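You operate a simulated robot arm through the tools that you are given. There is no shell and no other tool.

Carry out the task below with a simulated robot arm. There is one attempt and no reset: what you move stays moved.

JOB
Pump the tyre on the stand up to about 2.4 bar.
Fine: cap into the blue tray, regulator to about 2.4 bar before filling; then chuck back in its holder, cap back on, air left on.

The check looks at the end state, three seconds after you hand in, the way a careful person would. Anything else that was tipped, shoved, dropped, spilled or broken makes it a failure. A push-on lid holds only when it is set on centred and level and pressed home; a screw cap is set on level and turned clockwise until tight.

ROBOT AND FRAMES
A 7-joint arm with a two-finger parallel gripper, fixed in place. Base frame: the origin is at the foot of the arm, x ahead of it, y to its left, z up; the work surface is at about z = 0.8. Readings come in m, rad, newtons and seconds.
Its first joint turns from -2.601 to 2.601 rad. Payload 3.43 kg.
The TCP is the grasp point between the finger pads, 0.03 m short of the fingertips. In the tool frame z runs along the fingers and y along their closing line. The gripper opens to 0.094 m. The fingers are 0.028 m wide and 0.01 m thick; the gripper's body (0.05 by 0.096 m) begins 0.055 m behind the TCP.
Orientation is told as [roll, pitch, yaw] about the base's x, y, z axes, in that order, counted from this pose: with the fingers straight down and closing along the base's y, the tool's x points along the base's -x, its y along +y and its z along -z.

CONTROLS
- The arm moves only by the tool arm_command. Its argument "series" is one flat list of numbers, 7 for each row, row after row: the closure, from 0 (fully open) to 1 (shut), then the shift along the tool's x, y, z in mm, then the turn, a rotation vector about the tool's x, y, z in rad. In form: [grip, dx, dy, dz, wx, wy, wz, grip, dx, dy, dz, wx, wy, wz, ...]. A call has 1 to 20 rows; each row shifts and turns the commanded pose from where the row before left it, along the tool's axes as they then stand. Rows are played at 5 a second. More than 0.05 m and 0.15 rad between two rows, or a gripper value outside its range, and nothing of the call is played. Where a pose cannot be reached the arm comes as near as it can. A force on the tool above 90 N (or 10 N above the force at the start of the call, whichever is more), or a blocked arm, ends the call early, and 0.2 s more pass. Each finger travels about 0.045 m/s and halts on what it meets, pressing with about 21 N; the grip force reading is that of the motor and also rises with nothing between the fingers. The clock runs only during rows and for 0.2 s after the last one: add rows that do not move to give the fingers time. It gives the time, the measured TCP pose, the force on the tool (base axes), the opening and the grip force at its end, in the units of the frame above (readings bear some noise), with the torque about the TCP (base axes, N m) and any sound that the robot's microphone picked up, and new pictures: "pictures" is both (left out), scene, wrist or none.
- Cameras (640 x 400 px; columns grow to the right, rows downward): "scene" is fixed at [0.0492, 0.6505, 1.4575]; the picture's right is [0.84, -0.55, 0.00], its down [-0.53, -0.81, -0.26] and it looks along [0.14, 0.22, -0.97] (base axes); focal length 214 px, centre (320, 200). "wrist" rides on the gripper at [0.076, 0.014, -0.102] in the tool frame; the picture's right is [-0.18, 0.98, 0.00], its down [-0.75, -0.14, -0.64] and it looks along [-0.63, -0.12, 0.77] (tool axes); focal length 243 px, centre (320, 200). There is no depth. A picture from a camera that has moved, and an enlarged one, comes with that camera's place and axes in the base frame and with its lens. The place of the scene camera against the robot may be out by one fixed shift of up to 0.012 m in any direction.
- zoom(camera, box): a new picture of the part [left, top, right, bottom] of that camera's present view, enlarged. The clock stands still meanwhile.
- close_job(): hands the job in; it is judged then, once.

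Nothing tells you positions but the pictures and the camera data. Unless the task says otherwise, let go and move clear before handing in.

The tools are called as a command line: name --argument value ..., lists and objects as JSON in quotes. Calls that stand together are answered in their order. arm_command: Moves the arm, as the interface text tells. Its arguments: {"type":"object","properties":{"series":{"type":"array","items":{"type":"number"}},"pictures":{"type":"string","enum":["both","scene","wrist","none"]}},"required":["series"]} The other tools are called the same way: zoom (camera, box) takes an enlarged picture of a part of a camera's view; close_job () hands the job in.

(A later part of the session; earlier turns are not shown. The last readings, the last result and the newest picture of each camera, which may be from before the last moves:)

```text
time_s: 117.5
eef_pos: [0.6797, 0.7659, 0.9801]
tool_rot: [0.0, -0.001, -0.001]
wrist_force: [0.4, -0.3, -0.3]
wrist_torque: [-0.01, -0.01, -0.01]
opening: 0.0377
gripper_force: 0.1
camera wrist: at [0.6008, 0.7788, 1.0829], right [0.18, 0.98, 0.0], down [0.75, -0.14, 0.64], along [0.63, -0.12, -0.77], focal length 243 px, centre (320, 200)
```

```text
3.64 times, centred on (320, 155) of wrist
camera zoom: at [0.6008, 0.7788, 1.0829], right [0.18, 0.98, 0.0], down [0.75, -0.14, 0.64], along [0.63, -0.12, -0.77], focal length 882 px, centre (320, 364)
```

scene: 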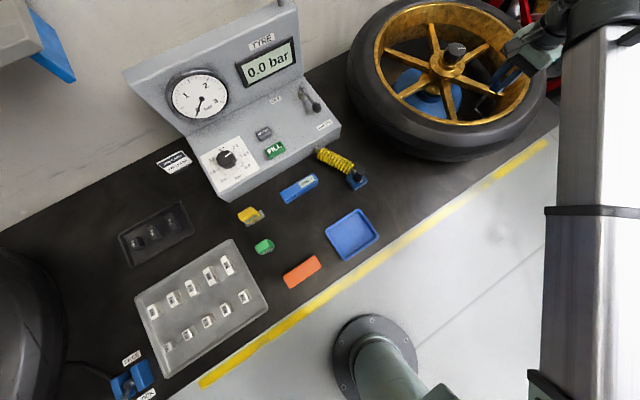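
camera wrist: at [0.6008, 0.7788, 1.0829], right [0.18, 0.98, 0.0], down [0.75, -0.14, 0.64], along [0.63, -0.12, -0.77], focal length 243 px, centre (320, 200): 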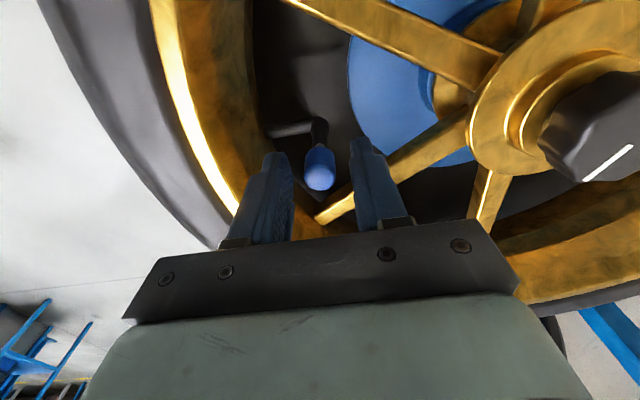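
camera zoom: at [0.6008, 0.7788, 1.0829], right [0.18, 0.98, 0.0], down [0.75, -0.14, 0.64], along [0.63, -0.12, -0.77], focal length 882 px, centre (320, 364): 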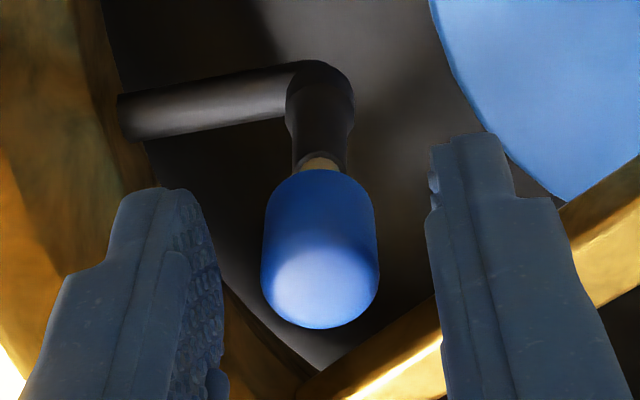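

The cap sits level on the stem in the same place as originally. I'll wind the open hand back to yaw +90°, centre it on the stem, lower and regrip for a clockwise stroke.

arm_command --series '[0.6, -1.3, 0.2, 0, 0, 0, 0, 0.6, 0, 0, 0, 0, 0, -0.1428, 0.6, 0, 0, 0, 0, 0, -0.1428, 0.6, 0, 0, 0, 0, 0, -0.1428, 0.6, 0, 0, 0, 0, 0, -0.1428, 0.6, 0, 0, 0, 0, 0, -0.1428, 0.6, 0, 0, 0, 0, 0, -0.1428, 0.6, 0, 0, 0, 0, 0, -0.1428, 0.6, 0, 0, 0, 0, 0, -0.1428, 0.6, 0, 0, 0, 0, 0, -0.1428, 0.6, 0, 0, 0, 0, 0, -0.1428, 0.6, 0, 0, 0, 0, 0, -0.1428, 0.6, 0, 0, 9, 0, 0, 0, 0.6, 0, 0, 8.5, 0, 0, 0, 0.6, 0, 0, 0, 0, 0, 0]' --pictures "wrist"

zoom --camera "wrist" --box '[270, 110, 370, 220]'

zoom --camera "scene" --box '[475, 65, 515, 105]'

```text
time_s: 120.7
eef_pos: [0.6799, 0.7652, 0.963]
tool_rot: [0.0, 0.0, 1.571]
wrist_force: [-0.3, -0.9, -0.5]
wrist_torque: [0.04, -0.01, -0.01]
opening: 0.0373
gripper_force: 0.0
camera wrist: at [0.6642, 0.6885, 1.0654], right [-0.98, 0.18, 0.0], down [0.14, 0.75, 0.64], along [0.12, 0.63, -0.77], focal length 243 px, centre (320, 200)
```

wrist: 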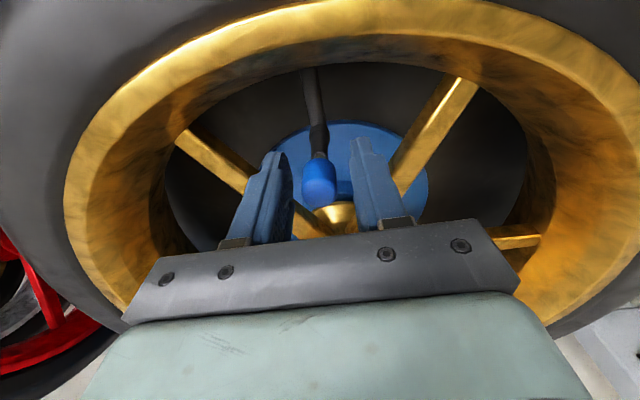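

```text
3.64 times, centred on (320, 165) of wrist
camera zoom: at [0.6642, 0.6885, 1.0654], right [-0.98, 0.18, 0.0], down [0.14, 0.75, 0.64], along [0.12, 0.63, -0.77], focal length 882 px, centre (320, 327)
```

zoom: 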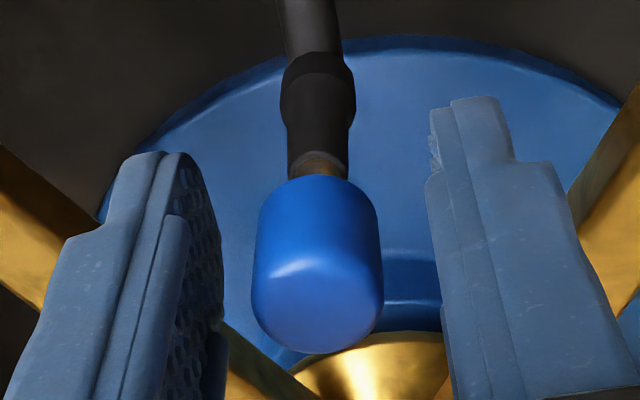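

```text
10.00 times, centred on (495, 85) of scene
camera zoom: at [0.0492, 0.6505, 1.4575], right [0.84, -0.55, 0.0], down [-0.53, -0.81, -0.26], along [0.14, 0.22, -0.97], focal length 2145 px, centre (-1430, 1350)
```

zoom: 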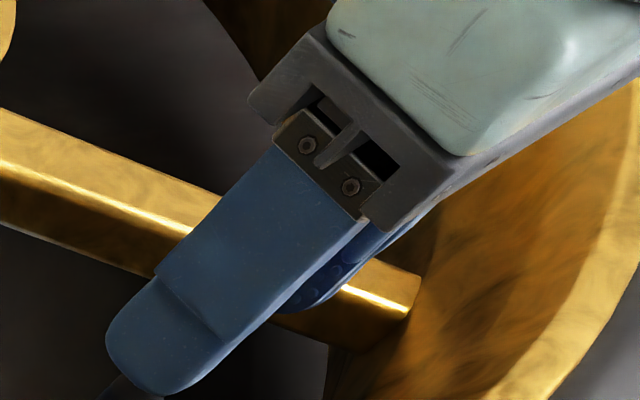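

arm_command --series '[1, 0, 0, 0, 0, 0, 0, 1, 0, 0, 0, 0, 0, 0, 1, 0, 0, 0, 0, 0, 0]' --pictures "none"

arm_command --series '[1, 0, 0, 0, 0, 0, 0.1, 1, 0, 0, 0, 0, 0, 0.1, 1, 0, 0, 0, 0, 0, 0.1, 1, 0, 0, 0, 0, 0, 0.1, 1, 0, 0, 0, 0, 0, 0.1]' --pictures "wrist"

zoom --camera "wrist" --box '[270, 110, 370, 220]'

```text
time_s: 121.5
eef_pos: [0.6798, 0.7649, 0.9614]
tool_rot: [0.0, 0.001, 1.57]
wrist_force: [1.8, 0.1, 0.0]
wrist_torque: [0.01, 0.0, 0.05]
opening: 0.0169
gripper_force: 20.6
```

```text
time_s: 122.7
eef_pos: [0.6784, 0.7651, 0.9618]
tool_rot: [0.001, -0.001, 1.067]
wrist_force: [0.3, 0.1, -0.2]
wrist_torque: [0.03, 0.0, 0.01]
opening: 0.0168
gripper_force: 21.0
heard: snap
camera wrist: at [0.6292, 0.705, 1.0656], right [-0.77, 0.63, 0.0], down [0.49, 0.59, 0.64], along [0.41, 0.5, -0.77], focal length 243 px, centre (320, 200)
```

wrist: 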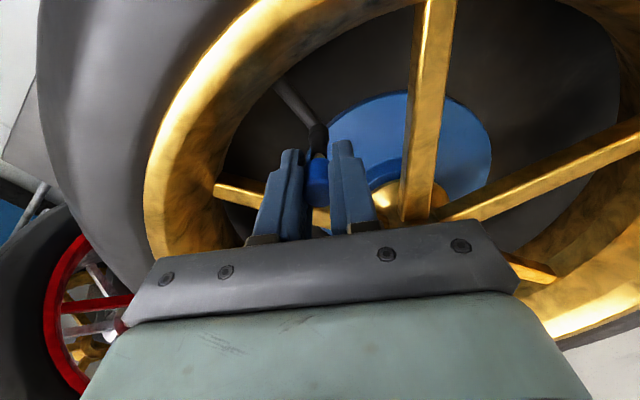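

```text
3.64 times, centred on (320, 165) of wrist
camera zoom: at [0.6292, 0.705, 1.0656], right [-0.77, 0.63, 0.0], down [0.49, 0.59, 0.64], along [0.41, 0.5, -0.77], focal length 882 px, centre (320, 327)
```

zoom: 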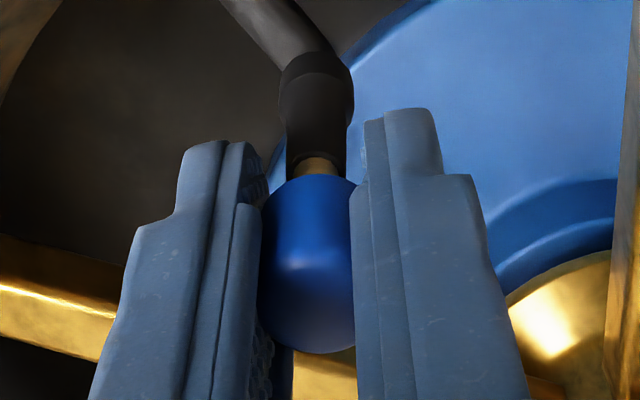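

A second snap on the clockwise turn. I'll keep turning a little and watch for tightening torque.

arm_command --series '[1, 0, 0, 0, 0, 0, 0.1, 1, 0, 0, 0, 0, 0, 0.1]' --pictures "none"

arm_command --series '[1, 0, 0, 0, 0, 0, 0.1, 1, 0, 0, 0, 0, 0, 0.1]' --pictures "none"

arm_command --series '[1, 0, 0, 0, 0, 0, 0.1, 1, 0, 0, 0, 0, 0, 0.1, 1, 0, 0, 0, 0, 0, 0.1]' --pictures "wrist"

```text
time_s: 123.3
eef_pos: [0.6801, 0.7651, 0.9627]
tool_rot: [0.001, 0.001, 0.869]
wrist_force: [0.9, 0.8, -0.7]
wrist_torque: [-0.01, -0.03, 0.02]
opening: 0.0169
gripper_force: 20.7
```

```text
time_s: 123.9
eef_pos: [0.6792, 0.7654, 0.9622]
tool_rot: [0.0, 0.0, 0.668]
wrist_force: [0.1, 0.4, -0.5]
wrist_torque: [0.03, 0.0, -0.04]
opening: 0.0169
gripper_force: 21.2
```

```text
time_s: 124.7
eef_pos: [0.6799, 0.7666, 0.9626]
tool_rot: [0.001, 0.0, 0.368]
wrist_force: [-0.3, -0.2, 0.0]
wrist_torque: [-0.01, -0.02, 0.03]
opening: 0.0168
gripper_force: 21.4
camera wrist: at [0.6024, 0.7504, 1.0657], right [-0.18, 0.98, 0.0], down [0.75, 0.14, 0.64], along [0.63, 0.12, -0.77], focal length 243 px, centre (320, 200)
```

wrist: 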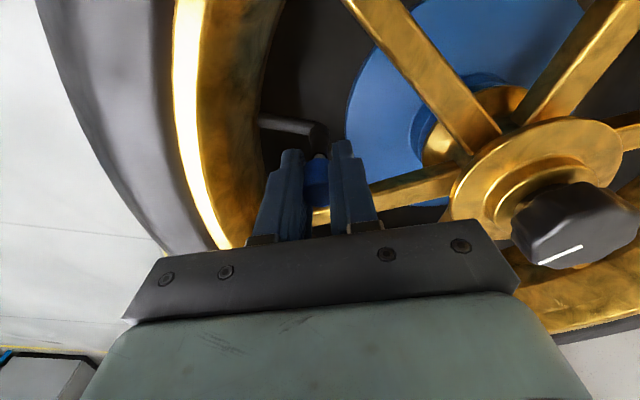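

No torque builds, so the cap may be turning free. I'll test with a gentle 2 mm lift and watch the force.

arm_command --series '[1, 0, 0, -1, 0, 0, 0, 1, 0, 0, -1, 0, 0, 0, 1, 0, 0, 0, 0, 0, 0]' --pictures "wrist"

zoom --camera "wrist" --box '[270, 110, 370, 220]'

zoom --camera "scene" --box '[475, 65, 515, 105]'

```text
time_s: 125.5
eef_pos: [0.6794, 0.7643, 0.9645]
tool_rot: [0.0, 0.001, 0.369]
wrist_force: [-0.7, 0.2, -0.6]
wrist_torque: [-0.01, -0.05, -0.05]
opening: 0.0168
gripper_force: 21.1
camera wrist: at [0.6023, 0.7505, 1.0675], right [-0.18, 0.98, 0.0], down [0.75, 0.14, 0.64], along [0.63, 0.12, -0.77], focal length 243 px, centre (320, 200)
```

wrist: 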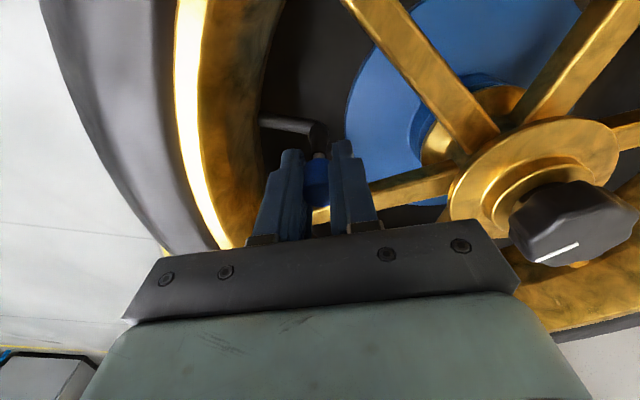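

```text
3.64 times, centred on (320, 165) of wrist
camera zoom: at [0.6023, 0.7505, 1.0675], right [-0.18, 0.98, 0.0], down [0.75, 0.14, 0.64], along [0.63, 0.12, -0.77], focal length 882 px, centre (320, 327)
```

zoom: 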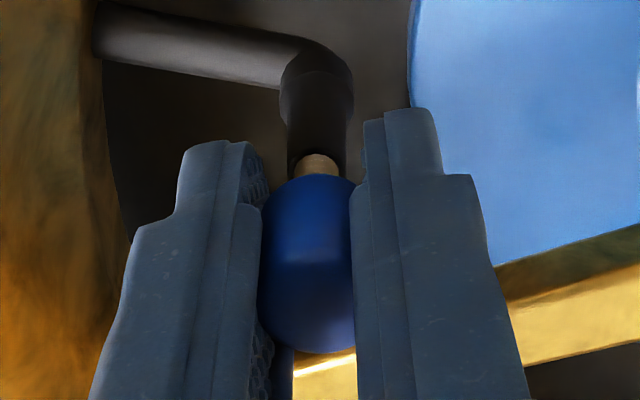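

```text
10.00 times, centred on (495, 85) of scene
camera zoom: at [0.0492, 0.6505, 1.4575], right [0.84, -0.55, 0.0], down [-0.53, -0.81, -0.26], along [0.14, 0.22, -0.97], focal length 2145 px, centre (-1430, 1350)
```

zoom: 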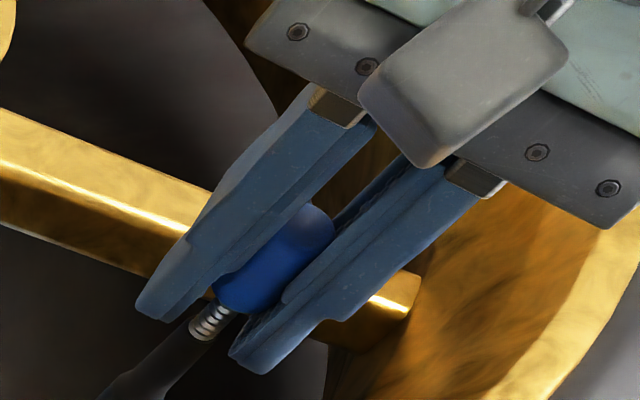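

The cap is free again, so it wasn't threaded. I'll press it back down onto the stem and this time turn clockwise while keeping light downward pressure.

arm_command --series '[1, 0, 0, 1, 0, 0, 0, 1, 0, 0, 1, 0, 0, 0, 1, 0, 0, 0, 0, 0, 0]' --pictures "none"

arm_command --series '[1, 0, 0, 0.7, 0, 0, 0, 1, 0, 0, 0, 0, 0, 0]' --pictures "none"

```text
time_s: 126.3
eef_pos: [0.6787, 0.7661, 0.9626]
tool_rot: [0.0, -0.001, 0.369]
wrist_force: [-0.9, 0.1, -0.3]
wrist_torque: [0.01, -0.01, 0.02]
opening: 0.0169
gripper_force: 21.2
```

```text
time_s: 126.9
eef_pos: [0.6791, 0.7665, 0.9628]
tool_rot: [0.0, 0.0, 0.371]
wrist_force: [0.4, 0.1, -0.3]
wrist_torque: [-0.02, -0.01, 0.0]
opening: 0.0165
gripper_force: 20.6
```

arm_command --series '[1, 0, 0, 0.7, 0, 0, 0, 1, 0, 0, 0, 0, 0, 0]' --pictures "none"

arm_command --series '[1, 0, 0, 0.7, 0, 0, 0, 1, 0, 0, 0, 0, 0, 0]' --pictures "none"

zoom --camera "scene" --box '[475, 65, 515, 105]'

```text
time_s: 127.5
eef_pos: [0.6804, 0.7651, 0.9616]
tool_rot: [-0.002, 0.0, 0.37]
wrist_force: [0.7, 0.4, 6.8]
wrist_torque: [0.0, -0.03, -0.03]
opening: 0.0166
gripper_force: 20.8
```

```text
time_s: 128.1
eef_pos: [0.6795, 0.7646, 0.9616]
tool_rot: [0.001, 0.001, 0.37]
wrist_force: [0.3, 1.2, 13.6]
wrist_torque: [0.01, -0.02, -0.03]
opening: 0.0167
gripper_force: 20.8
```

```text
10.00 times, centred on (495, 85) of scene
camera zoom: at [0.0492, 0.6505, 1.4575], right [0.84, -0.55, 0.0], down [-0.53, -0.81, -0.26], along [0.14, 0.22, -0.97], focal length 2145 px, centre (-1430, 1350)
```

zoom: 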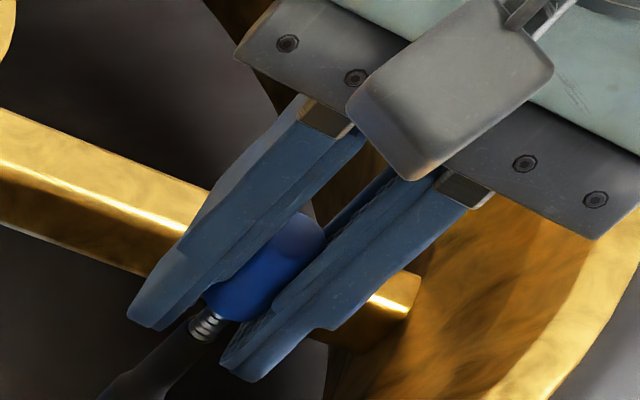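

The cap is now bottomed on the stem with about 13 N. I'll turn clockwise while holding that pressure and watch torque and sounds.

arm_command --series '[1, 0, 0, 0, 0, 0, 0.1, 1, 0, 0, 0, 0, 0, 0.1, 1, 0, 0, 0, 0, 0, 0.1]' --pictures "none"

arm_command --series '[1, 0, 0, 0, 0, 0, 0.1, 1, 0, 0, 0, 0, 0, 0.1, 1, 0, 0, 0, 0, 0, 0.1]' --pictures "none"

```text
time_s: 128.9
eef_pos: [0.6789, 0.7657, 0.961]
tool_rot: [0.0, 0.0, 0.068]
wrist_force: [0.3, -0.6, 16.5]
wrist_torque: [-0.02, -0.03, -0.02]
opening: 0.0168
gripper_force: 20.6
```

```text
time_s: 129.7
eef_pos: [0.679, 0.766, 0.9614]
tool_rot: [0.001, 0.0, -0.232]
wrist_force: [-0.7, -0.2, 16.0]
wrist_torque: [-0.03, 0.0, 0.03]
opening: 0.017
gripper_force: 21.0
```

arm_command --series '[1, 0, 0, 0, 0, 0, 0.12, 1, 0, 0, 0, 0, 0, 0.12, 1, 0, 0, 0, 0, 0, 0.12, 1, 0, 0, 0, 0, 0, 0.12, 1, 0, 0, 0, 0, 0, 0.12, 1, 0, 0, 0, 0, 0, 0.12, 1, 0, 0, 0, 0, 0, 0.12, 1, 0, 0, 0, 0, 0, 0.12, 1, 0, 0, 0, 0, 0, 0.12, 1, 0, 0, 0, 0, 0, 0.12]' --pictures "wrist"

zoom --camera "wrist" --box '[270, 110, 370, 220]'

```text
time_s: 131.9
eef_pos: [0.6793, 0.7654, 0.9613]
tool_rot: [0.0, 0.0, -1.433]
wrist_force: [-0.3, -0.4, 7.8]
wrist_torque: [-0.02, -0.01, 0.0]
opening: 0.0167
gripper_force: 20.9
camera wrist: at [0.6819, 0.842, 1.0639], right [1.0, -0.05, 0.0], down [-0.04, -0.77, 0.64], along [-0.03, -0.64, -0.77], focal length 243 px, centre (320, 200)
```

wrist: 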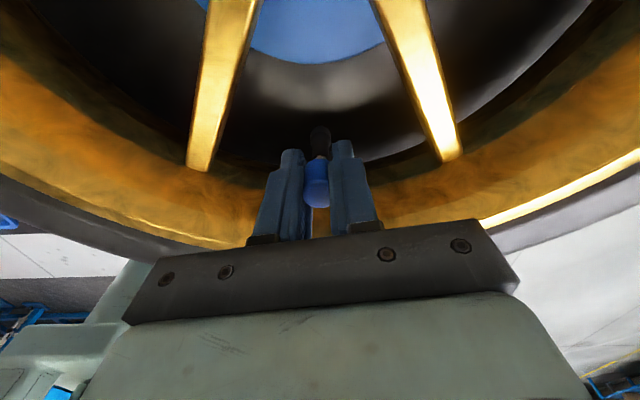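

```text
3.64 times, centred on (320, 165) of wrist
camera zoom: at [0.6819, 0.842, 1.0639], right [1.0, -0.05, 0.0], down [-0.04, -0.77, 0.64], along [-0.03, -0.64, -0.77], focal length 882 px, centre (320, 327)
```

zoom: 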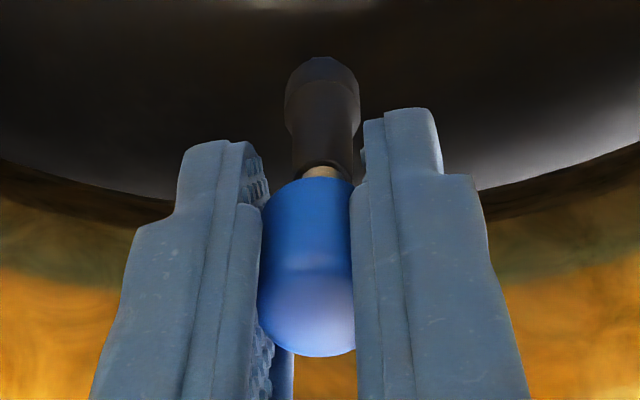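

No torque yet, but the push force dropped as though the cap moved down. I'll test with a gentle lift whether it is held.

arm_command --series '[1, 0, 0, -1.5, 0, 0, 0, 1, 0, 0, 0, 0, 0, 0]' --pictures "none"

arm_command --series '[1, 0, 0, -1, 0, 0, 0, 1, 0, 0, 0, 0, 0, 0]' --pictures "none"

zoom --camera "scene" --box '[475, 65, 515, 105]'

```text
time_s: 132.5
eef_pos: [0.6797, 0.7657, 0.9612]
tool_rot: [-0.001, -0.001, -1.432]
wrist_force: [0.3, -0.2, -0.9]
wrist_torque: [-0.04, 0.0, 0.03]
opening: 0.0166
gripper_force: 21.1
```

```text
time_s: 133.1
eef_pos: [0.6811, 0.767, 0.9624]
tool_rot: [0.0, 0.001, -1.433]
wrist_force: [0.1, -0.4, 0.2]
wrist_torque: [0.0, -0.02, 0.02]
opening: 0.0167
gripper_force: 20.7
```

```text
10.00 times, centred on (495, 85) of scene
camera zoom: at [0.0492, 0.6505, 1.4575], right [0.84, -0.55, 0.0], down [-0.53, -0.81, -0.26], along [0.14, 0.22, -0.97], focal length 2145 px, centre (-1430, 1350)
```

zoom: 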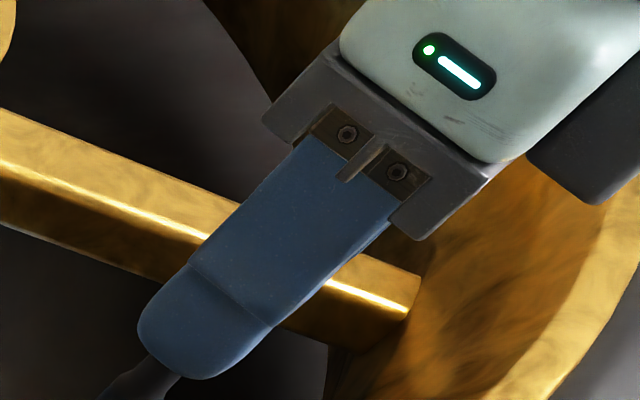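

The cap is still loose; it seems it must be brought back onto the stem afresh and then turned without letting go. I'll lift it clear, wind the wrist back to yaw ≈ +1.5, and set it on again.

arm_command --series '[1, 0, 0, -5, 0, 0, 0, 1, 0, 0, -10, 0, 0, 0, 1, 0, 0, -15, 0, 0, 0, 1, 0, 0, -10, 0, 0, 0, 1, 0, 0, 0, 0, 0, 0]' --pictures "wrist"

zoom --camera "wrist" --box '[270, 90, 370, 220]'

```text
time_s: 134.3
eef_pos: [0.6801, 0.767, 1.0021]
tool_rot: [-0.001, -0.001, -1.434]
wrist_force: [0.2, -0.3, 0.4]
wrist_torque: [-0.02, -0.01, -0.01]
opening: 0.0169
gripper_force: 21.1
camera wrist: at [0.682, 0.8427, 1.1055], right [1.0, -0.04, 0.0], down [-0.03, -0.77, 0.64], along [-0.03, -0.64, -0.77], focal length 243 px, centre (320, 200)
```

wrist: 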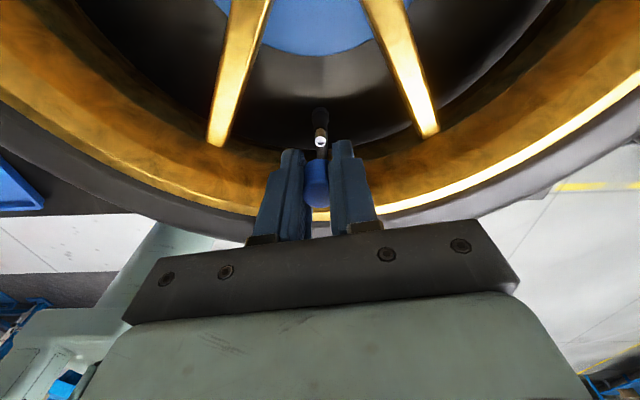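

```text
3.08 times, centred on (320, 155) of wrist
camera zoom: at [0.682, 0.8427, 1.1055], right [1.0, -0.04, 0.0], down [-0.03, -0.77, 0.64], along [-0.03, -0.64, -0.77], focal length 746 px, centre (320, 338)
```

zoom: 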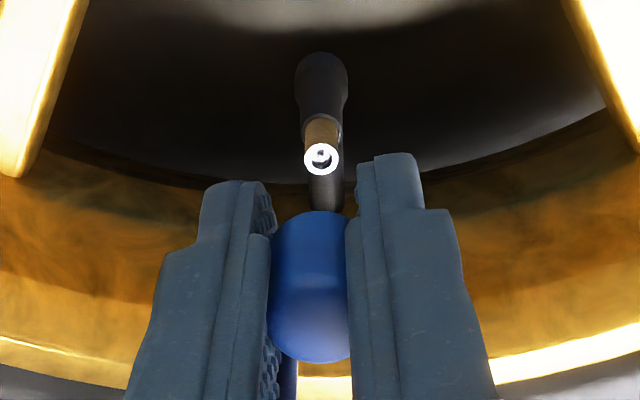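

arm_command --series '[1, 0, 0, 0, 0, 0, -0.1428, 1, 0, 0, 0, 0, 0, -0.1428, 1, 0, 0, 0, 0, 0, -0.1428, 1, 0, 0, 0, 0, 0, -0.1428, 1, 0, 0, 0, 0, 0, -0.1428, 1, 0, 0, 0, 0, 0, -0.1428, 1, 0, 0, 0, 0, 0, -0.1428, 1, 0, 0, 0, 0, 0, -0.1428, 1, 0, 0, 0, 0, 0, -0.1428, 1, 0, 0, 0, 0, 0, -0.1428, 1, 0, 0, 0, 0, 0, -0.1428, 1, 0, 0, 0, 0, 0, -0.1428, 1, 0, 0, 0, 0, 0, -0.1428, 1, 0, 0, 0, 0, 0, -0.1428, 1, 0, 0, 0, 0, 0, -0.1428, 1, 0, 0, 0, 0, 0, -0.1428, 1, 0, 0, 0, 0, 0, -0.1428, 1, 0, 0, 0, 0, 0, -0.1428, 1, 0, 0, 0, 0, 0, -0.1428, 1, 0, 0, 0, 0, 0, -0.1428]' --pictures "wrist"

zoom --camera "wrist" --box '[270, 90, 370, 220]'

```text
time_s: 138.5
eef_pos: [0.6797, 0.7667, 1.0024]
tool_rot: [0.001, 0.0, 1.429]
wrist_force: [0.4, -0.2, 0.3]
wrist_torque: [-0.01, 0.01, 0.02]
opening: 0.0167
gripper_force: 21.1
camera wrist: at [0.6534, 0.6917, 1.1059], right [-0.95, 0.32, 0.0], down [0.25, 0.73, 0.64], along [0.21, 0.61, -0.77], focal length 243 px, centre (320, 200)
```

wrist: 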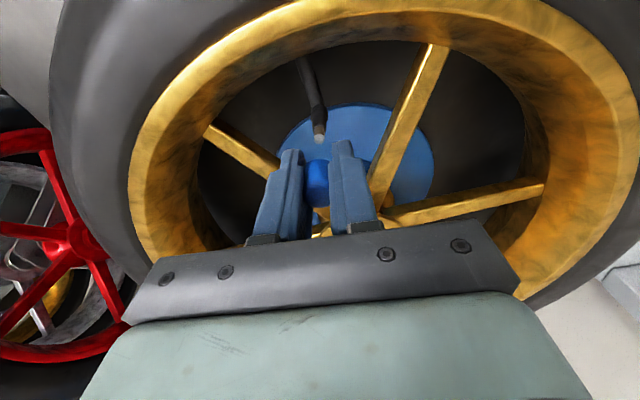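

```text
3.08 times, centred on (320, 155) of wrist
camera zoom: at [0.6534, 0.6917, 1.1059], right [-0.95, 0.32, 0.0], down [0.25, 0.73, 0.64], along [0.21, 0.61, -0.77], focal length 746 px, centre (320, 338)
```

zoom: 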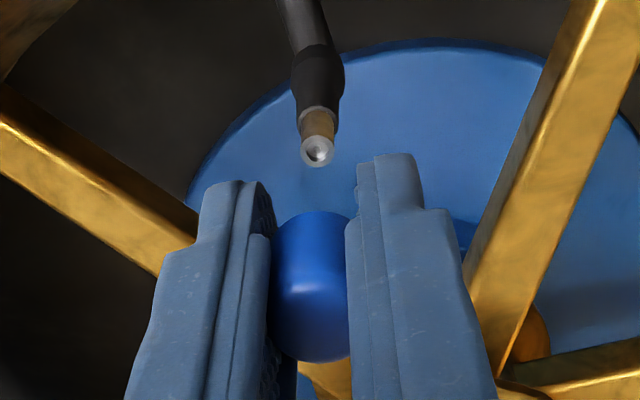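

arm_command --series '[1, 0, 0, 15, 0, 0, 0, 1, 0, 0, 12, 0, 0, 0, 1, 0, 0, 4, 0, 0, 0, 1, 0, 0, 0, 0, 0, 0]' --pictures "none"

arm_command --series '[1, 0, 0, 1.5, 0, 0, 0, 1, 0, 0, 1.5, 0, 0, 0, 1, 0, 0, 0, 0, 0, 0]' --pictures "none"

arm_command --series '[1, 0, 0, 1, 0, 0, 0, 1, 0, 0, 1, 0, 0, 0, 1, 0, 0, 0, 0, 0, 0]' --pictures "none"

```text
time_s: 139.5
eef_pos: [0.6808, 0.7651, 0.9704]
tool_rot: [-0.001, 0.001, 1.424]
wrist_force: [0.0, -0.2, 0.0]
wrist_torque: [0.02, 0.0, 0.03]
opening: 0.0168
gripper_force: 21.2
```

```text
time_s: 140.3
eef_pos: [0.6804, 0.7657, 0.9689]
tool_rot: [0.0, 0.001, 1.424]
wrist_force: [-0.3, -1.0, 0.0]
wrist_torque: [0.01, -0.04, -0.03]
opening: 0.0171
gripper_force: 20.9
```

```text
time_s: 141.1
eef_pos: [0.679, 0.7656, 0.9659]
tool_rot: [0.0, 0.0, 1.424]
wrist_force: [-0.1, 0.1, 0.0]
wrist_torque: [-0.01, 0.01, 0.02]
opening: 0.0169
gripper_force: 21.1
```

arm_command --series '[1, 0, 0, 1, 0, 0, 0, 1, 0, 0, 1, 0, 0, 0, 1, 0, 0, 0, 0, 0, 0]' --pictures "none"

arm_command --series '[1, 0, 0, 1, 0, 0, 0, 1, 0, 0, 0, 0, 0, 0]' --pictures "none"

arm_command --series '[1, 0, 0, 1, 0, 0, 0, 1, 0, 0, 0, 0, 0, 0]' --pictures "none"

```text
time_s: 141.9
eef_pos: [0.6792, 0.7653, 0.9648]
tool_rot: [-0.001, 0.0, 1.423]
wrist_force: [-0.7, 0.1, 0.1]
wrist_torque: [0.01, 0.02, 0.02]
opening: 0.0168
gripper_force: 21.4
```

```text
time_s: 142.5
eef_pos: [0.6802, 0.7654, 0.9642]
tool_rot: [0.0, 0.0, 1.423]
wrist_force: [0.3, 0.1, -0.1]
wrist_torque: [-0.04, -0.02, -0.02]
opening: 0.0168
gripper_force: 21.0
```

```text
time_s: 143.1
eef_pos: [0.6799, 0.7659, 0.9625]
tool_rot: [0.0, 0.001, 1.423]
wrist_force: [1.0, -0.4, 0.4]
wrist_torque: [-0.01, -0.02, -0.02]
opening: 0.0169
gripper_force: 20.7
```

arm_command --series '[1, 0, 0, 1, 0, 0, 0, 1, 0, 0, 0, 0, 0, 0]' --pictures "none"

arm_command --series '[1, 0, 0, 0.7, 0, 0, 0, 1, 0, 0, 0, 0, 0, 0]' --pictures "none"

```text
time_s: 143.7
eef_pos: [0.6799, 0.7654, 0.9615]
tool_rot: [-0.001, -0.002, 1.423]
wrist_force: [-0.3, -0.6, 0.0]
wrist_torque: [0.02, 0.01, -0.01]
opening: 0.0168
gripper_force: 21.1
```

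```text
time_s: 144.3
eef_pos: [0.6802, 0.7658, 0.9608]
tool_rot: [0.0, 0.001, 1.426]
wrist_force: [-0.5, 0.1, 4.0]
wrist_torque: [-0.07, 0.0, 0.04]
opening: 0.0166
gripper_force: 21.1
heard: snap
```

Snap again as it touched home (4 N). This time I'll keep hold and turn clockwise in small steps, watching torque.

arm_command --series '[1, 0, 0, 0, 0, 0, 0.06, 1, 0, 0, 0, 0, 0, 0.06]' --pictures "none"

arm_command --series '[1, 0, 0, 0, 0, 0, 0.06, 1, 0, 0, 0, 0, 0, 0.06]' --pictures "none"

```text
time_s: 144.9
eef_pos: [0.6805, 0.7655, 0.9616]
tool_rot: [0.001, 0.0, 1.303]
wrist_force: [2.7, 0.9, 3.0]
wrist_torque: [0.06, 0.02, 0.06]
opening: 0.0164
gripper_force: 21.1
```

```text
time_s: 145.5
eef_pos: [0.6796, 0.765, 0.9603]
tool_rot: [-0.002, 0.0, 1.184]
wrist_force: [4.6, -0.2, 1.8]
wrist_torque: [-0.02, -0.11, -0.04]
opening: 0.0162
gripper_force: 21.4
```

arm_command --series '[1, -0.19, -0.46, 0, 0, 0, 0.06, 1, 0, 0, 0, 0, 0, 0.06]' --pictures "none"

arm_command --series '[1, 0, 0, 0, 0, 0, 0.06, 1, 0, 0, 0, 0, 0, 0.06]' --pictures "none"

```text
time_s: 146.1
eef_pos: [0.6799, 0.7658, 0.9613]
tool_rot: [0.0, 0.001, 1.063]
wrist_force: [0.3, 0.1, 0.0]
wrist_torque: [0.03, -0.07, -0.04]
opening: 0.0162
gripper_force: 21.5
heard: snap
```

```text
time_s: 146.7
eef_pos: [0.6804, 0.7654, 0.9607]
tool_rot: [-0.001, 0.001, 0.943]
wrist_force: [0.0, -0.8, -0.6]
wrist_torque: [0.01, 0.0, 0.0]
opening: 0.0161
gripper_force: 20.8
```

A further snap after about 0.3 rad clockwise. I'll test right now whether the cap is held by a gentle 1 mm lift.

arm_command --series '[1, 0, 0, -1, 0, 0, 0, 1, 0, 0, 0, 0, 0, 0]' --pictures "none"

arm_command --series '[1, 0, 0, -1, 0, 0, 0, 1, 0, 0, 0, 0, 0, 0]' --pictures "none"

```text
time_s: 147.3
eef_pos: [0.6796, 0.7661, 0.961]
tool_rot: [-0.002, 0.0, 0.944]
wrist_force: [0.2, -0.4, 0.5]
wrist_torque: [0.03, 0.01, 0.03]
opening: 0.0163
gripper_force: 20.7
```

```text
time_s: 147.9
eef_pos: [0.68, 0.7658, 0.9615]
tool_rot: [0.0, 0.0, 0.943]
wrist_force: [-0.2, 0.2, 0.0]
wrist_torque: [-0.01, -0.02, -0.01]
opening: 0.0163
gripper_force: 21.3
```

It is free again, so turning about an off-centre axis seems to pop it off. I'll lift, return to the yaw where it seated cleanly, set it on again (snap), then re-centre the hand exactly on the stem before turning.

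arm_command --series '[1, 0, 0, -10, 0, 0, 0, 1, 0, 0, -20, 0, 0, 0, 1, 0.07, 0.5, 0, 0, 0, -0.12, 1, 0, 0, 0, 0, 0, -0.12, 1, 0, 0, 0, 0, 0, -0.12, 1, 0, 0, 0, 0, 0, -0.12, 1, 0, 0, 0, 0, 0, 0, 1, 0, 0, 15, 0, 0, 0, 1, 0, 0, 10, 0, 0, 0, 1, 0, 0, 4, 0, 0, 0, 1, 0, 0, 0, 0, 0, 0]' --pictures "none"

zoom --camera "scene" --box '[475, 65, 515, 105]'

```text
time_s: 150.3
eef_pos: [0.679, 0.7666, 0.9638]
tool_rot: [-0.001, 0.001, 1.423]
wrist_force: [0.0, -0.3, 0.2]
wrist_torque: [-0.01, 0.01, 0.02]
opening: 0.0161
gripper_force: 21.3
```

```text
10.00 times, centred on (495, 85) of scene
camera zoom: at [0.0492, 0.6505, 1.4575], right [0.84, -0.55, 0.0], down [-0.53, -0.81, -0.26], along [0.14, 0.22, -0.97], focal length 2145 px, centre (-1430, 1350)
```

zoom: 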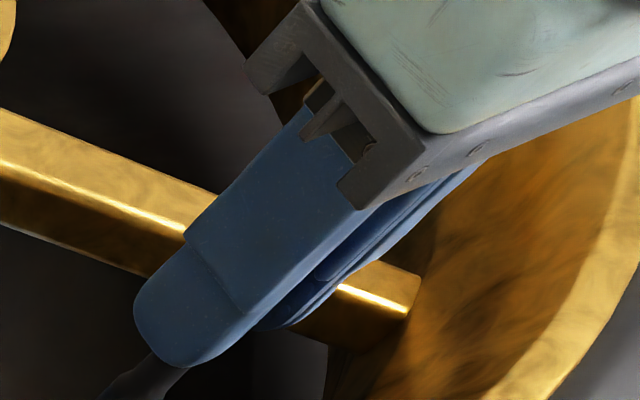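

arm_command --series '[1, 0, 0, 1, 0, 0, 0, 1, 0, 0, 1, 0, 0, 0, 1, 0, 0, 0, 0, 0, 0]' --pictures "none"

arm_command --series '[1, 0, 0, 0.7, 0, 0, 0, 1, 0, 0, 0, 0, 0, 0]' --pictures "none"

arm_command --series '[1, 0, 0, 0.5, 0, 0, 0, 1, 0, 0, 0, 0, 0, 0]' --pictures "none"

```text
time_s: 151.1
eef_pos: [0.6796, 0.7665, 0.9629]
tool_rot: [-0.001, -0.001, 1.425]
wrist_force: [0.6, 0.3, 0.7]
wrist_torque: [-0.01, 0.01, 0.0]
opening: 0.0163
gripper_force: 21.0
```

```text
time_s: 151.7
eef_pos: [0.6797, 0.7659, 0.9612]
tool_rot: [0.0, 0.0, 1.424]
wrist_force: [0.6, -0.5, -0.2]
wrist_torque: [0.05, 0.01, 0.04]
opening: 0.0161
gripper_force: 20.2
```

```text
time_s: 152.3
eef_pos: [0.6803, 0.7667, 0.96]
tool_rot: [-0.002, -0.001, 1.424]
wrist_force: [-0.8, 0.4, -0.2]
wrist_torque: [0.01, -0.02, 0.06]
opening: 0.0161
gripper_force: 21.0
```

arm_command --series '[1, 0, 0, 0.5, 0, 0, 0, 1, 0, 0, 0, 0, 0, 0]' --pictures "none"

arm_command --series '[1, 0, 0, 0.5, 0, 0, 0, 1, 0, 0, 0, 0, 0, 0]' --pictures "none"

```text
time_s: 152.9
eef_pos: [0.6795, 0.7658, 0.961]
tool_rot: [-0.001, 0.001, 1.424]
wrist_force: [0.5, 0.0, 0.1]
wrist_torque: [-0.01, 0.01, 0.01]
opening: 0.0159
gripper_force: 21.0
```

```text
time_s: 153.5
eef_pos: [0.68, 0.7656, 0.9607]
tool_rot: [0.001, -0.001, 1.424]
wrist_force: [0.0, -1.4, 5.1]
wrist_torque: [-0.04, 0.08, -0.04]
opening: 0.0161
gripper_force: 21.4
heard: snap
```

Snapped on again. I'll check it is really held now with a tiny lift before doing anything else.

arm_command --series '[1, 0, 0, -0.7, 0, 0, 0, 1, 0, 0, 0, 0, 0, 0]' --pictures "none"

arm_command --series '[1, 0, 0, -0.5, 0, 0, 0, 1, 0, 0, 0, 0, 0, 0]' --pictures "none"

```text
time_s: 154.1
eef_pos: [0.6804, 0.7663, 0.9605]
tool_rot: [-0.001, 0.0, 1.424]
wrist_force: [0.6, -1.8, 0.3]
wrist_torque: [-0.01, -0.03, 0.01]
opening: 0.0161
gripper_force: 20.6
```

```text
time_s: 154.7
eef_pos: [0.6808, 0.7669, 0.9606]
tool_rot: [0.0, 0.002, 1.426]
wrist_force: [-0.3, -0.1, -0.6]
wrist_torque: [0.02, -0.02, 0.0]
opening: 0.0164
gripper_force: 21.1
heard: snap
```

The set-on hold is very light – it popped off with a tiny lift. So it needs to be turned down while pressed. I'll lift away, set it on again, then keep a firm downward push during the clockwise turn.

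arm_command --series '[1, 0, 0, -10, 0, 0, 0, 1, 0, 0, -15, 0, 0, 0, 1, 0, 0, 0, 0, 0, 0, 1, 0, 0, 12, 0, 0, 0, 1, 0, 0, 10, 0, 0, 0, 1, 0, 0, 2, 0, 0, 0, 1, 0, 0, 0, 0, 0, 0]' --pictures "none"

arm_command --series '[1, 0, 0, 0.7, 0, 0, 0, 1, 0, 0, 0.7, 0, 0, 0, 1, 0, 0, 0, 0, 0, 0]' --pictures "none"

arm_command --series '[1, 0, 0, 0.7, 0, 0, 0, 1, 0, 0, 0, 0, 0, 0]' --pictures "none"

```text
time_s: 156.3
eef_pos: [0.68, 0.7658, 0.9623]
tool_rot: [0.0, 0.001, 1.423]
wrist_force: [0.1, 0.3, -0.2]
wrist_torque: [0.01, -0.03, 0.03]
opening: 0.016
gripper_force: 20.7
```

```text
time_s: 157.1
eef_pos: [0.6793, 0.7663, 0.9602]
tool_rot: [0.0, 0.0, 1.425]
wrist_force: [0.4, 0.3, -0.2]
wrist_torque: [0.0, 0.01, 0.03]
opening: 0.0162
gripper_force: 21.3
```

```text
time_s: 157.7
eef_pos: [0.6809, 0.7653, 0.9603]
tool_rot: [0.0, -0.001, 1.424]
wrist_force: [0.4, -0.5, -0.1]
wrist_torque: [0.04, -0.02, 0.0]
opening: 0.016
gripper_force: 20.9
```

arm_command --series '[1, 0, 0, 0.6, 0, 0, 0, 1, 0, 0, 0, 0, 0, 0]' --pictures "none"

arm_command --series '[1, 0, 0, 0.6, 0, 0, 0, 1, 0, 0, 0, 0, 0, 0]' --pictures "none"

```text
time_s: 158.3
eef_pos: [0.6801, 0.7654, 0.9595]
tool_rot: [0.001, -0.002, 1.425]
wrist_force: [2.5, 1.6, 6.4]
wrist_torque: [-0.05, -0.09, 0.03]
opening: 0.0163
gripper_force: 20.8
heard: snap
```

```text
time_s: 158.9
eef_pos: [0.6779, 0.7666, 0.9587]
tool_rot: [0.0, 0.0, 1.425]
wrist_force: [3.9, 1.7, 10.7]
wrist_torque: [-0.02, -0.06, 0.02]
opening: 0.0162
gripper_force: 21.1
```

Snapped on and pressing with ~10 N. Now turning clockwise in small steps while following down.

arm_command --series '[1, -0.27, -0.46, 0, 0, 0, 0, 1, 0, 0, 0.1, 0, 0, 0.06, 1, 0, 0, 0.1, 0, 0, 0.06]' --pictures "none"

arm_command --series '[1, 0, 0, 0.1, 0, 0, 0.06, 1, 0, 0, 0.1, 0, 0, 0.06]' --pictures "none"

arm_command --series '[1, 0, 0, 0.1, 0, 0, 0.06, 1, 0, 0, 0.1, 0, 0, 0.06]' --pictures "none"

```text
time_s: 159.7
eef_pos: [0.6802, 0.7663, 0.9595]
tool_rot: [0.001, -0.002, 1.303]
wrist_force: [0.2, -0.9, 3.2]
wrist_torque: [0.02, 0.03, -0.01]
opening: 0.016
gripper_force: 21.5
```

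```text
time_s: 160.3
eef_pos: [0.6814, 0.7657, 0.9577]
tool_rot: [-0.001, 0.0, 1.184]
wrist_force: [0.9, -0.1, 1.7]
wrist_torque: [-0.01, -0.02, 0.03]
opening: 0.0171
gripper_force: 21.1
```

```text
time_s: 160.9
eef_pos: [0.6792, 0.7661, 0.9568]
tool_rot: [-0.001, 0.0, 1.064]
wrist_force: [1.0, -0.8, -0.1]
wrist_torque: [-0.02, 0.0, -0.02]
opening: 0.0167
gripper_force: 20.8
heard: snap
```

arm_command --series '[1, 0, 0, 0, 0, 0, 0]' --pictures "wrist"

zoom --camera "wrist" --box '[280, 120, 360, 210]'

zoom --camera "scene" --box '[475, 65, 515, 105]'

```text
time_s: 161.3
eef_pos: [0.68, 0.766, 0.9583]
tool_rot: [0.001, 0.001, 1.065]
wrist_force: [0.3, -0.4, -1.1]
wrist_torque: [-0.01, 0.01, -0.01]
opening: 0.0169
gripper_force: 20.7
camera wrist: at [0.6296, 0.7056, 1.0612], right [-0.77, 0.64, 0.0], down [0.49, 0.59, 0.64], along [0.41, 0.49, -0.77], focal length 243 px, centre (320, 200)
```

wrist: 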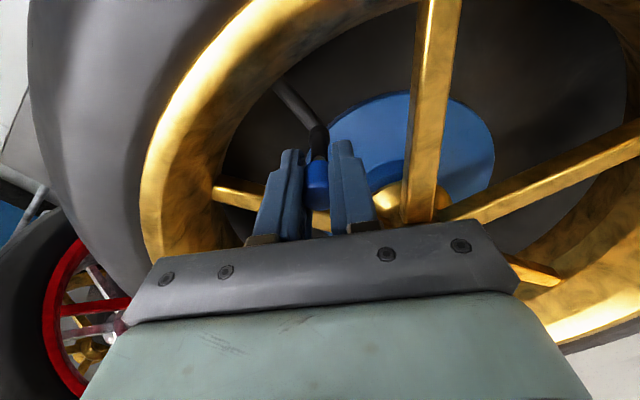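

```text
4.44 times, centred on (320, 165) of wrist
camera zoom: at [0.6296, 0.7056, 1.0612], right [-0.77, 0.64, 0.0], down [0.49, 0.59, 0.64], along [0.41, 0.49, -0.77], focal length 1078 px, centre (320, 356)
```

zoom: 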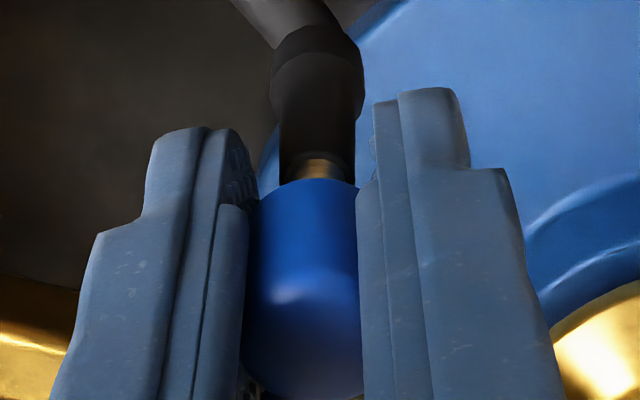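

```text
10.00 times, centred on (495, 85) of scene
camera zoom: at [0.0492, 0.6505, 1.4575], right [0.84, -0.55, 0.0], down [-0.53, -0.81, -0.26], along [0.14, 0.22, -0.97], focal length 2145 px, centre (-1430, 1350)
```

zoom: 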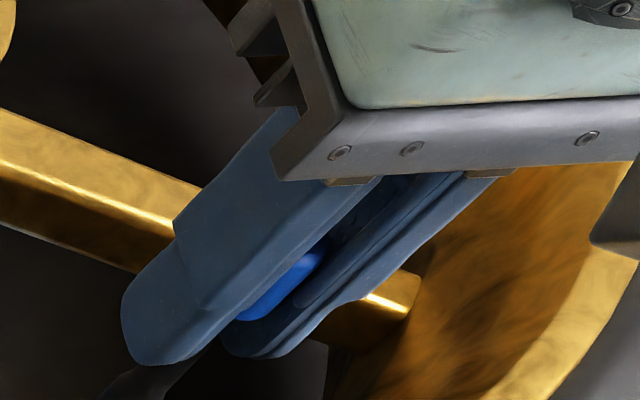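

arm_command --series '[1, 0, 0, -1, 0, 0, 0, 1, 0, 0, 0, 0, 0, 0]' --pictures "none"

arm_command --series '[1, 0, 0, -1, 0, 0, 0, 1, 0, 0, 0, 0, 0, 0]' --pictures "wrist"

zoom --camera "wrist" --box '[280, 120, 360, 210]'

```text
time_s: 161.9
eef_pos: [0.6803, 0.7654, 0.9584]
tool_rot: [-0.001, 0.001, 1.065]
wrist_force: [-0.3, -0.3, 0.2]
wrist_torque: [0.01, 0.03, 0.01]
opening: 0.0168
gripper_force: 20.1
```

```text
time_s: 162.5
eef_pos: [0.6801, 0.7669, 0.9609]
tool_rot: [-0.001, 0.0, 1.064]
wrist_force: [0.3, -0.7, -0.4]
wrist_torque: [-0.02, 0.01, 0.03]
opening: 0.0169
gripper_force: 20.9
camera wrist: at [0.6293, 0.7056, 1.0634], right [-0.77, 0.64, 0.0], down [0.49, 0.59, 0.64], along [0.41, 0.49, -0.77], focal length 243 px, centre (320, 200)
```

wrist: 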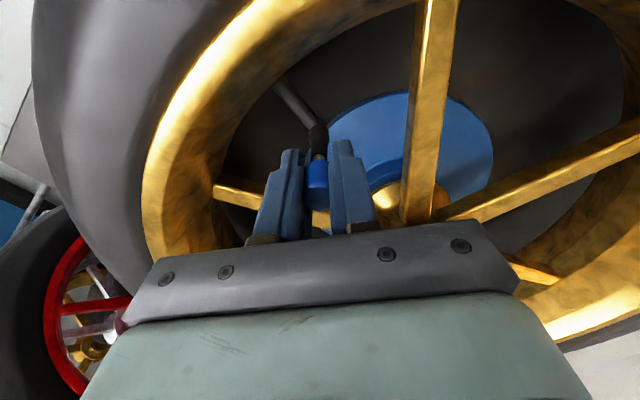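

```text
4.44 times, centred on (320, 165) of wrist
camera zoom: at [0.6293, 0.7056, 1.0634], right [-0.77, 0.64, 0.0], down [0.49, 0.59, 0.64], along [0.41, 0.49, -0.77], focal length 1078 px, centre (320, 356)
```

zoom: 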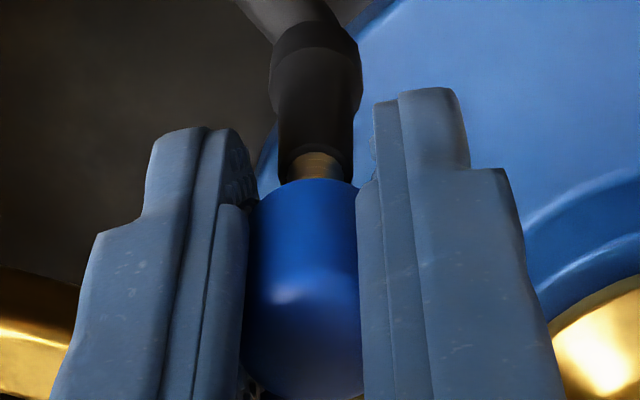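

Clockwise turning pops it off each time after ~0.3 rad. I'll re-seat it once more and test the behaviour in small steps in the other direction, to learn which way it tightens.

arm_command --series '[1, 0, 0, -10, 0, 0, 0, 1, 0, 0, -15, 0, 0, 0, 1, 0, 0, 0, 0, 0, 0, 1, 0, 0, 12, 0, 0, 0, 1, 0, 0, 10, 0, 0, 0, 1, 0, 0, 3, 0, 0, 0, 1, 0, 0, 0, 0, 0, 0]' --pictures "none"

arm_command --series '[1, 0, 0, 0.7, 0, 0, 0, 1, 0, 0, 0.7, 0, 0, 0, 1, 0, 0, 0, 0, 0, 0]' --pictures "none"

arm_command --series '[1, 0, 0, 0.6, 0, 0, 0, 1, 0, 0, 0, 0, 0, 0]' --pictures "none"

```text
time_s: 164.1
eef_pos: [0.6803, 0.7671, 0.959]
tool_rot: [0.0, 0.0, 1.064]
wrist_force: [-0.2, -0.8, -0.2]
wrist_torque: [0.04, -0.03, 0.01]
opening: 0.0166
gripper_force: 20.8
```

```text
time_s: 164.9
eef_pos: [0.6811, 0.7653, 0.9585]
tool_rot: [0.001, 0.0, 1.065]
wrist_force: [-0.6, 0.2, 0.2]
wrist_torque: [0.01, 0.02, 0.01]
opening: 0.017
gripper_force: 20.9
```

```text
time_s: 165.5
eef_pos: [0.68, 0.7656, 0.9571]
tool_rot: [0.0, 0.0, 1.066]
wrist_force: [0.3, -0.9, 0.0]
wrist_torque: [0.04, 0.0, -0.01]
opening: 0.0167
gripper_force: 21.7
```

arm_command --series '[1, 0, 0, 0.5, 0, 0, 0, 1, 0, 0, 0, 0, 0, 0]' --pictures "none"

arm_command --series '[1, 0, 0, 0.5, 0, 0, 0, 1, 0, 0, 0, 0, 0, 0]' --pictures "none"

```text
time_s: 166.1
eef_pos: [0.68, 0.7666, 0.9596]
tool_rot: [0.001, -0.001, 1.065]
wrist_force: [3.4, 1.2, 7.2]
wrist_torque: [-0.03, -0.03, -0.03]
opening: 0.0169
gripper_force: 21.0
heard: snap
```

```text
time_s: 166.7
eef_pos: [0.6813, 0.7665, 0.9599]
tool_rot: [0.0, -0.002, 1.067]
wrist_force: [6.1, 1.7, 16.7]
wrist_torque: [-0.06, -0.01, 0.02]
opening: 0.0171
gripper_force: 20.9
```

arm_command --series '[1, 0, 0, 0, 0, 0, -0.06, 1, 0, 0, 0, 0, 0, -0.06]' --pictures "none"

arm_command --series '[1, 0, 0, 0, 0, 0, -0.06, 1, 0, 0, 0, 0, 0, -0.06]' --pictures "none"

arm_command --series '[1, 0, 0, 0, 0, 0, -0.06, 1, 0, 0, 0, 0, 0, -0.06]' --pictures "none"

arm_command --series '[1, 0, 0, 0, 0, 0, -0.06, 1, 0, 0, 0, 0, 0, -0.06]' --pictures "none"

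```text
time_s: 167.3
eef_pos: [0.6803, 0.7657, 0.9569]
tool_rot: [0.001, 0.001, 1.185]
wrist_force: [3.2, -0.9, 8.5]
wrist_torque: [-0.05, -0.1, -0.03]
opening: 0.0162
gripper_force: 21.0
```

```text
time_s: 167.9
eef_pos: [0.6792, 0.7653, 0.958]
tool_rot: [0.002, 0.0, 1.304]
wrist_force: [2.5, -2.6, 1.4]
wrist_torque: [-0.06, -0.08, -0.03]
opening: 0.0164
gripper_force: 20.9
```

```text
time_s: 168.5
eef_pos: [0.6808, 0.7662, 0.9572]
tool_rot: [0.0, 0.001, 1.426]
wrist_force: [0.4, -0.2, -0.2]
wrist_torque: [0.02, 0.02, 0.0]
opening: 0.0159
gripper_force: 20.7
heard: snap
```

```text
time_s: 169.1
eef_pos: [0.6801, 0.7658, 0.9561]
tool_rot: [0.0, -0.001, 1.546]
wrist_force: [0.6, 0.4, 0.3]
wrist_torque: [0.0, -0.02, 0.0]
opening: 0.016
gripper_force: 20.8
```

Turning either way pops it off at the same small angle, so this cap behaves as a press-on: it must be set on, pressed home and left. I'll lift it away once more, set it on, press home, then release without twisting.

arm_command --series '[1, 0, 0, -10, 0, 0, 0, 1, 0, 0, -20, 0, 0, 0, 1, 0, 0, 0, 0, 0, 0]' --pictures "wrist"

zoom --camera "wrist" --box '[270, 90, 370, 220]'

zoom --camera "scene" --box '[440, 30, 540, 120]'

```text
time_s: 169.9
eef_pos: [0.6795, 0.7664, 0.9875]
tool_rot: [0.0, 0.0, 1.544]
wrist_force: [0.4, -0.7, 0.1]
wrist_torque: [-0.01, 0.03, 0.0]
opening: 0.016
gripper_force: 20.9
camera wrist: at [0.663, 0.6891, 1.0905], right [-0.98, 0.21, 0.0], down [0.16, 0.75, 0.64], along [0.13, 0.63, -0.77], focal length 243 px, centre (320, 200)
```

wrist: 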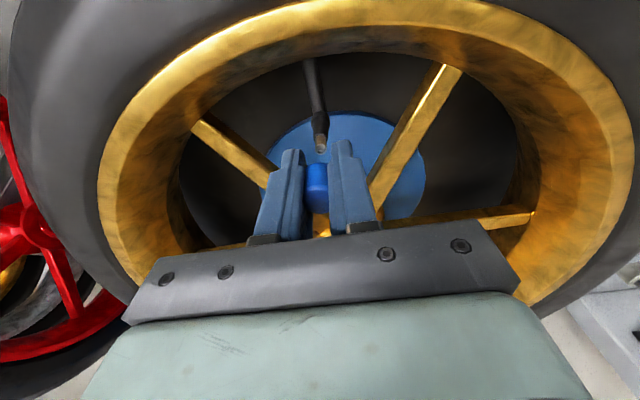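

```text
3.08 times, centred on (320, 155) of wrist
camera zoom: at [0.663, 0.6891, 1.0905], right [-0.98, 0.21, 0.0], down [0.16, 0.75, 0.64], along [0.13, 0.63, -0.77], focal length 746 px, centre (320, 338)
```

zoom: 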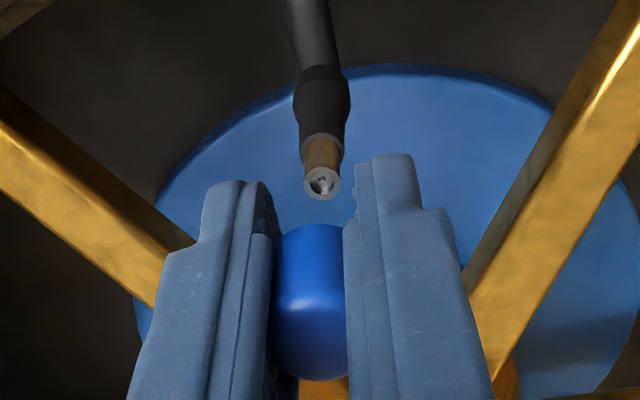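

```text
4.44 times, centred on (490, 75) of scene
camera zoom: at [0.0492, 0.6505, 1.4575], right [0.84, -0.55, 0.0], down [-0.53, -0.81, -0.26], along [0.14, 0.22, -0.97], focal length 953 px, centre (-436, 756)
```

zoom: 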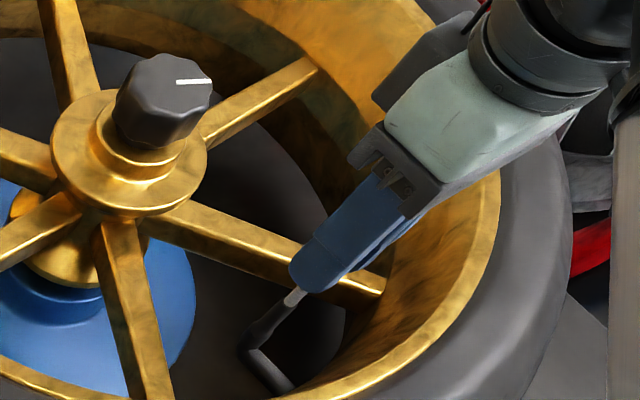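

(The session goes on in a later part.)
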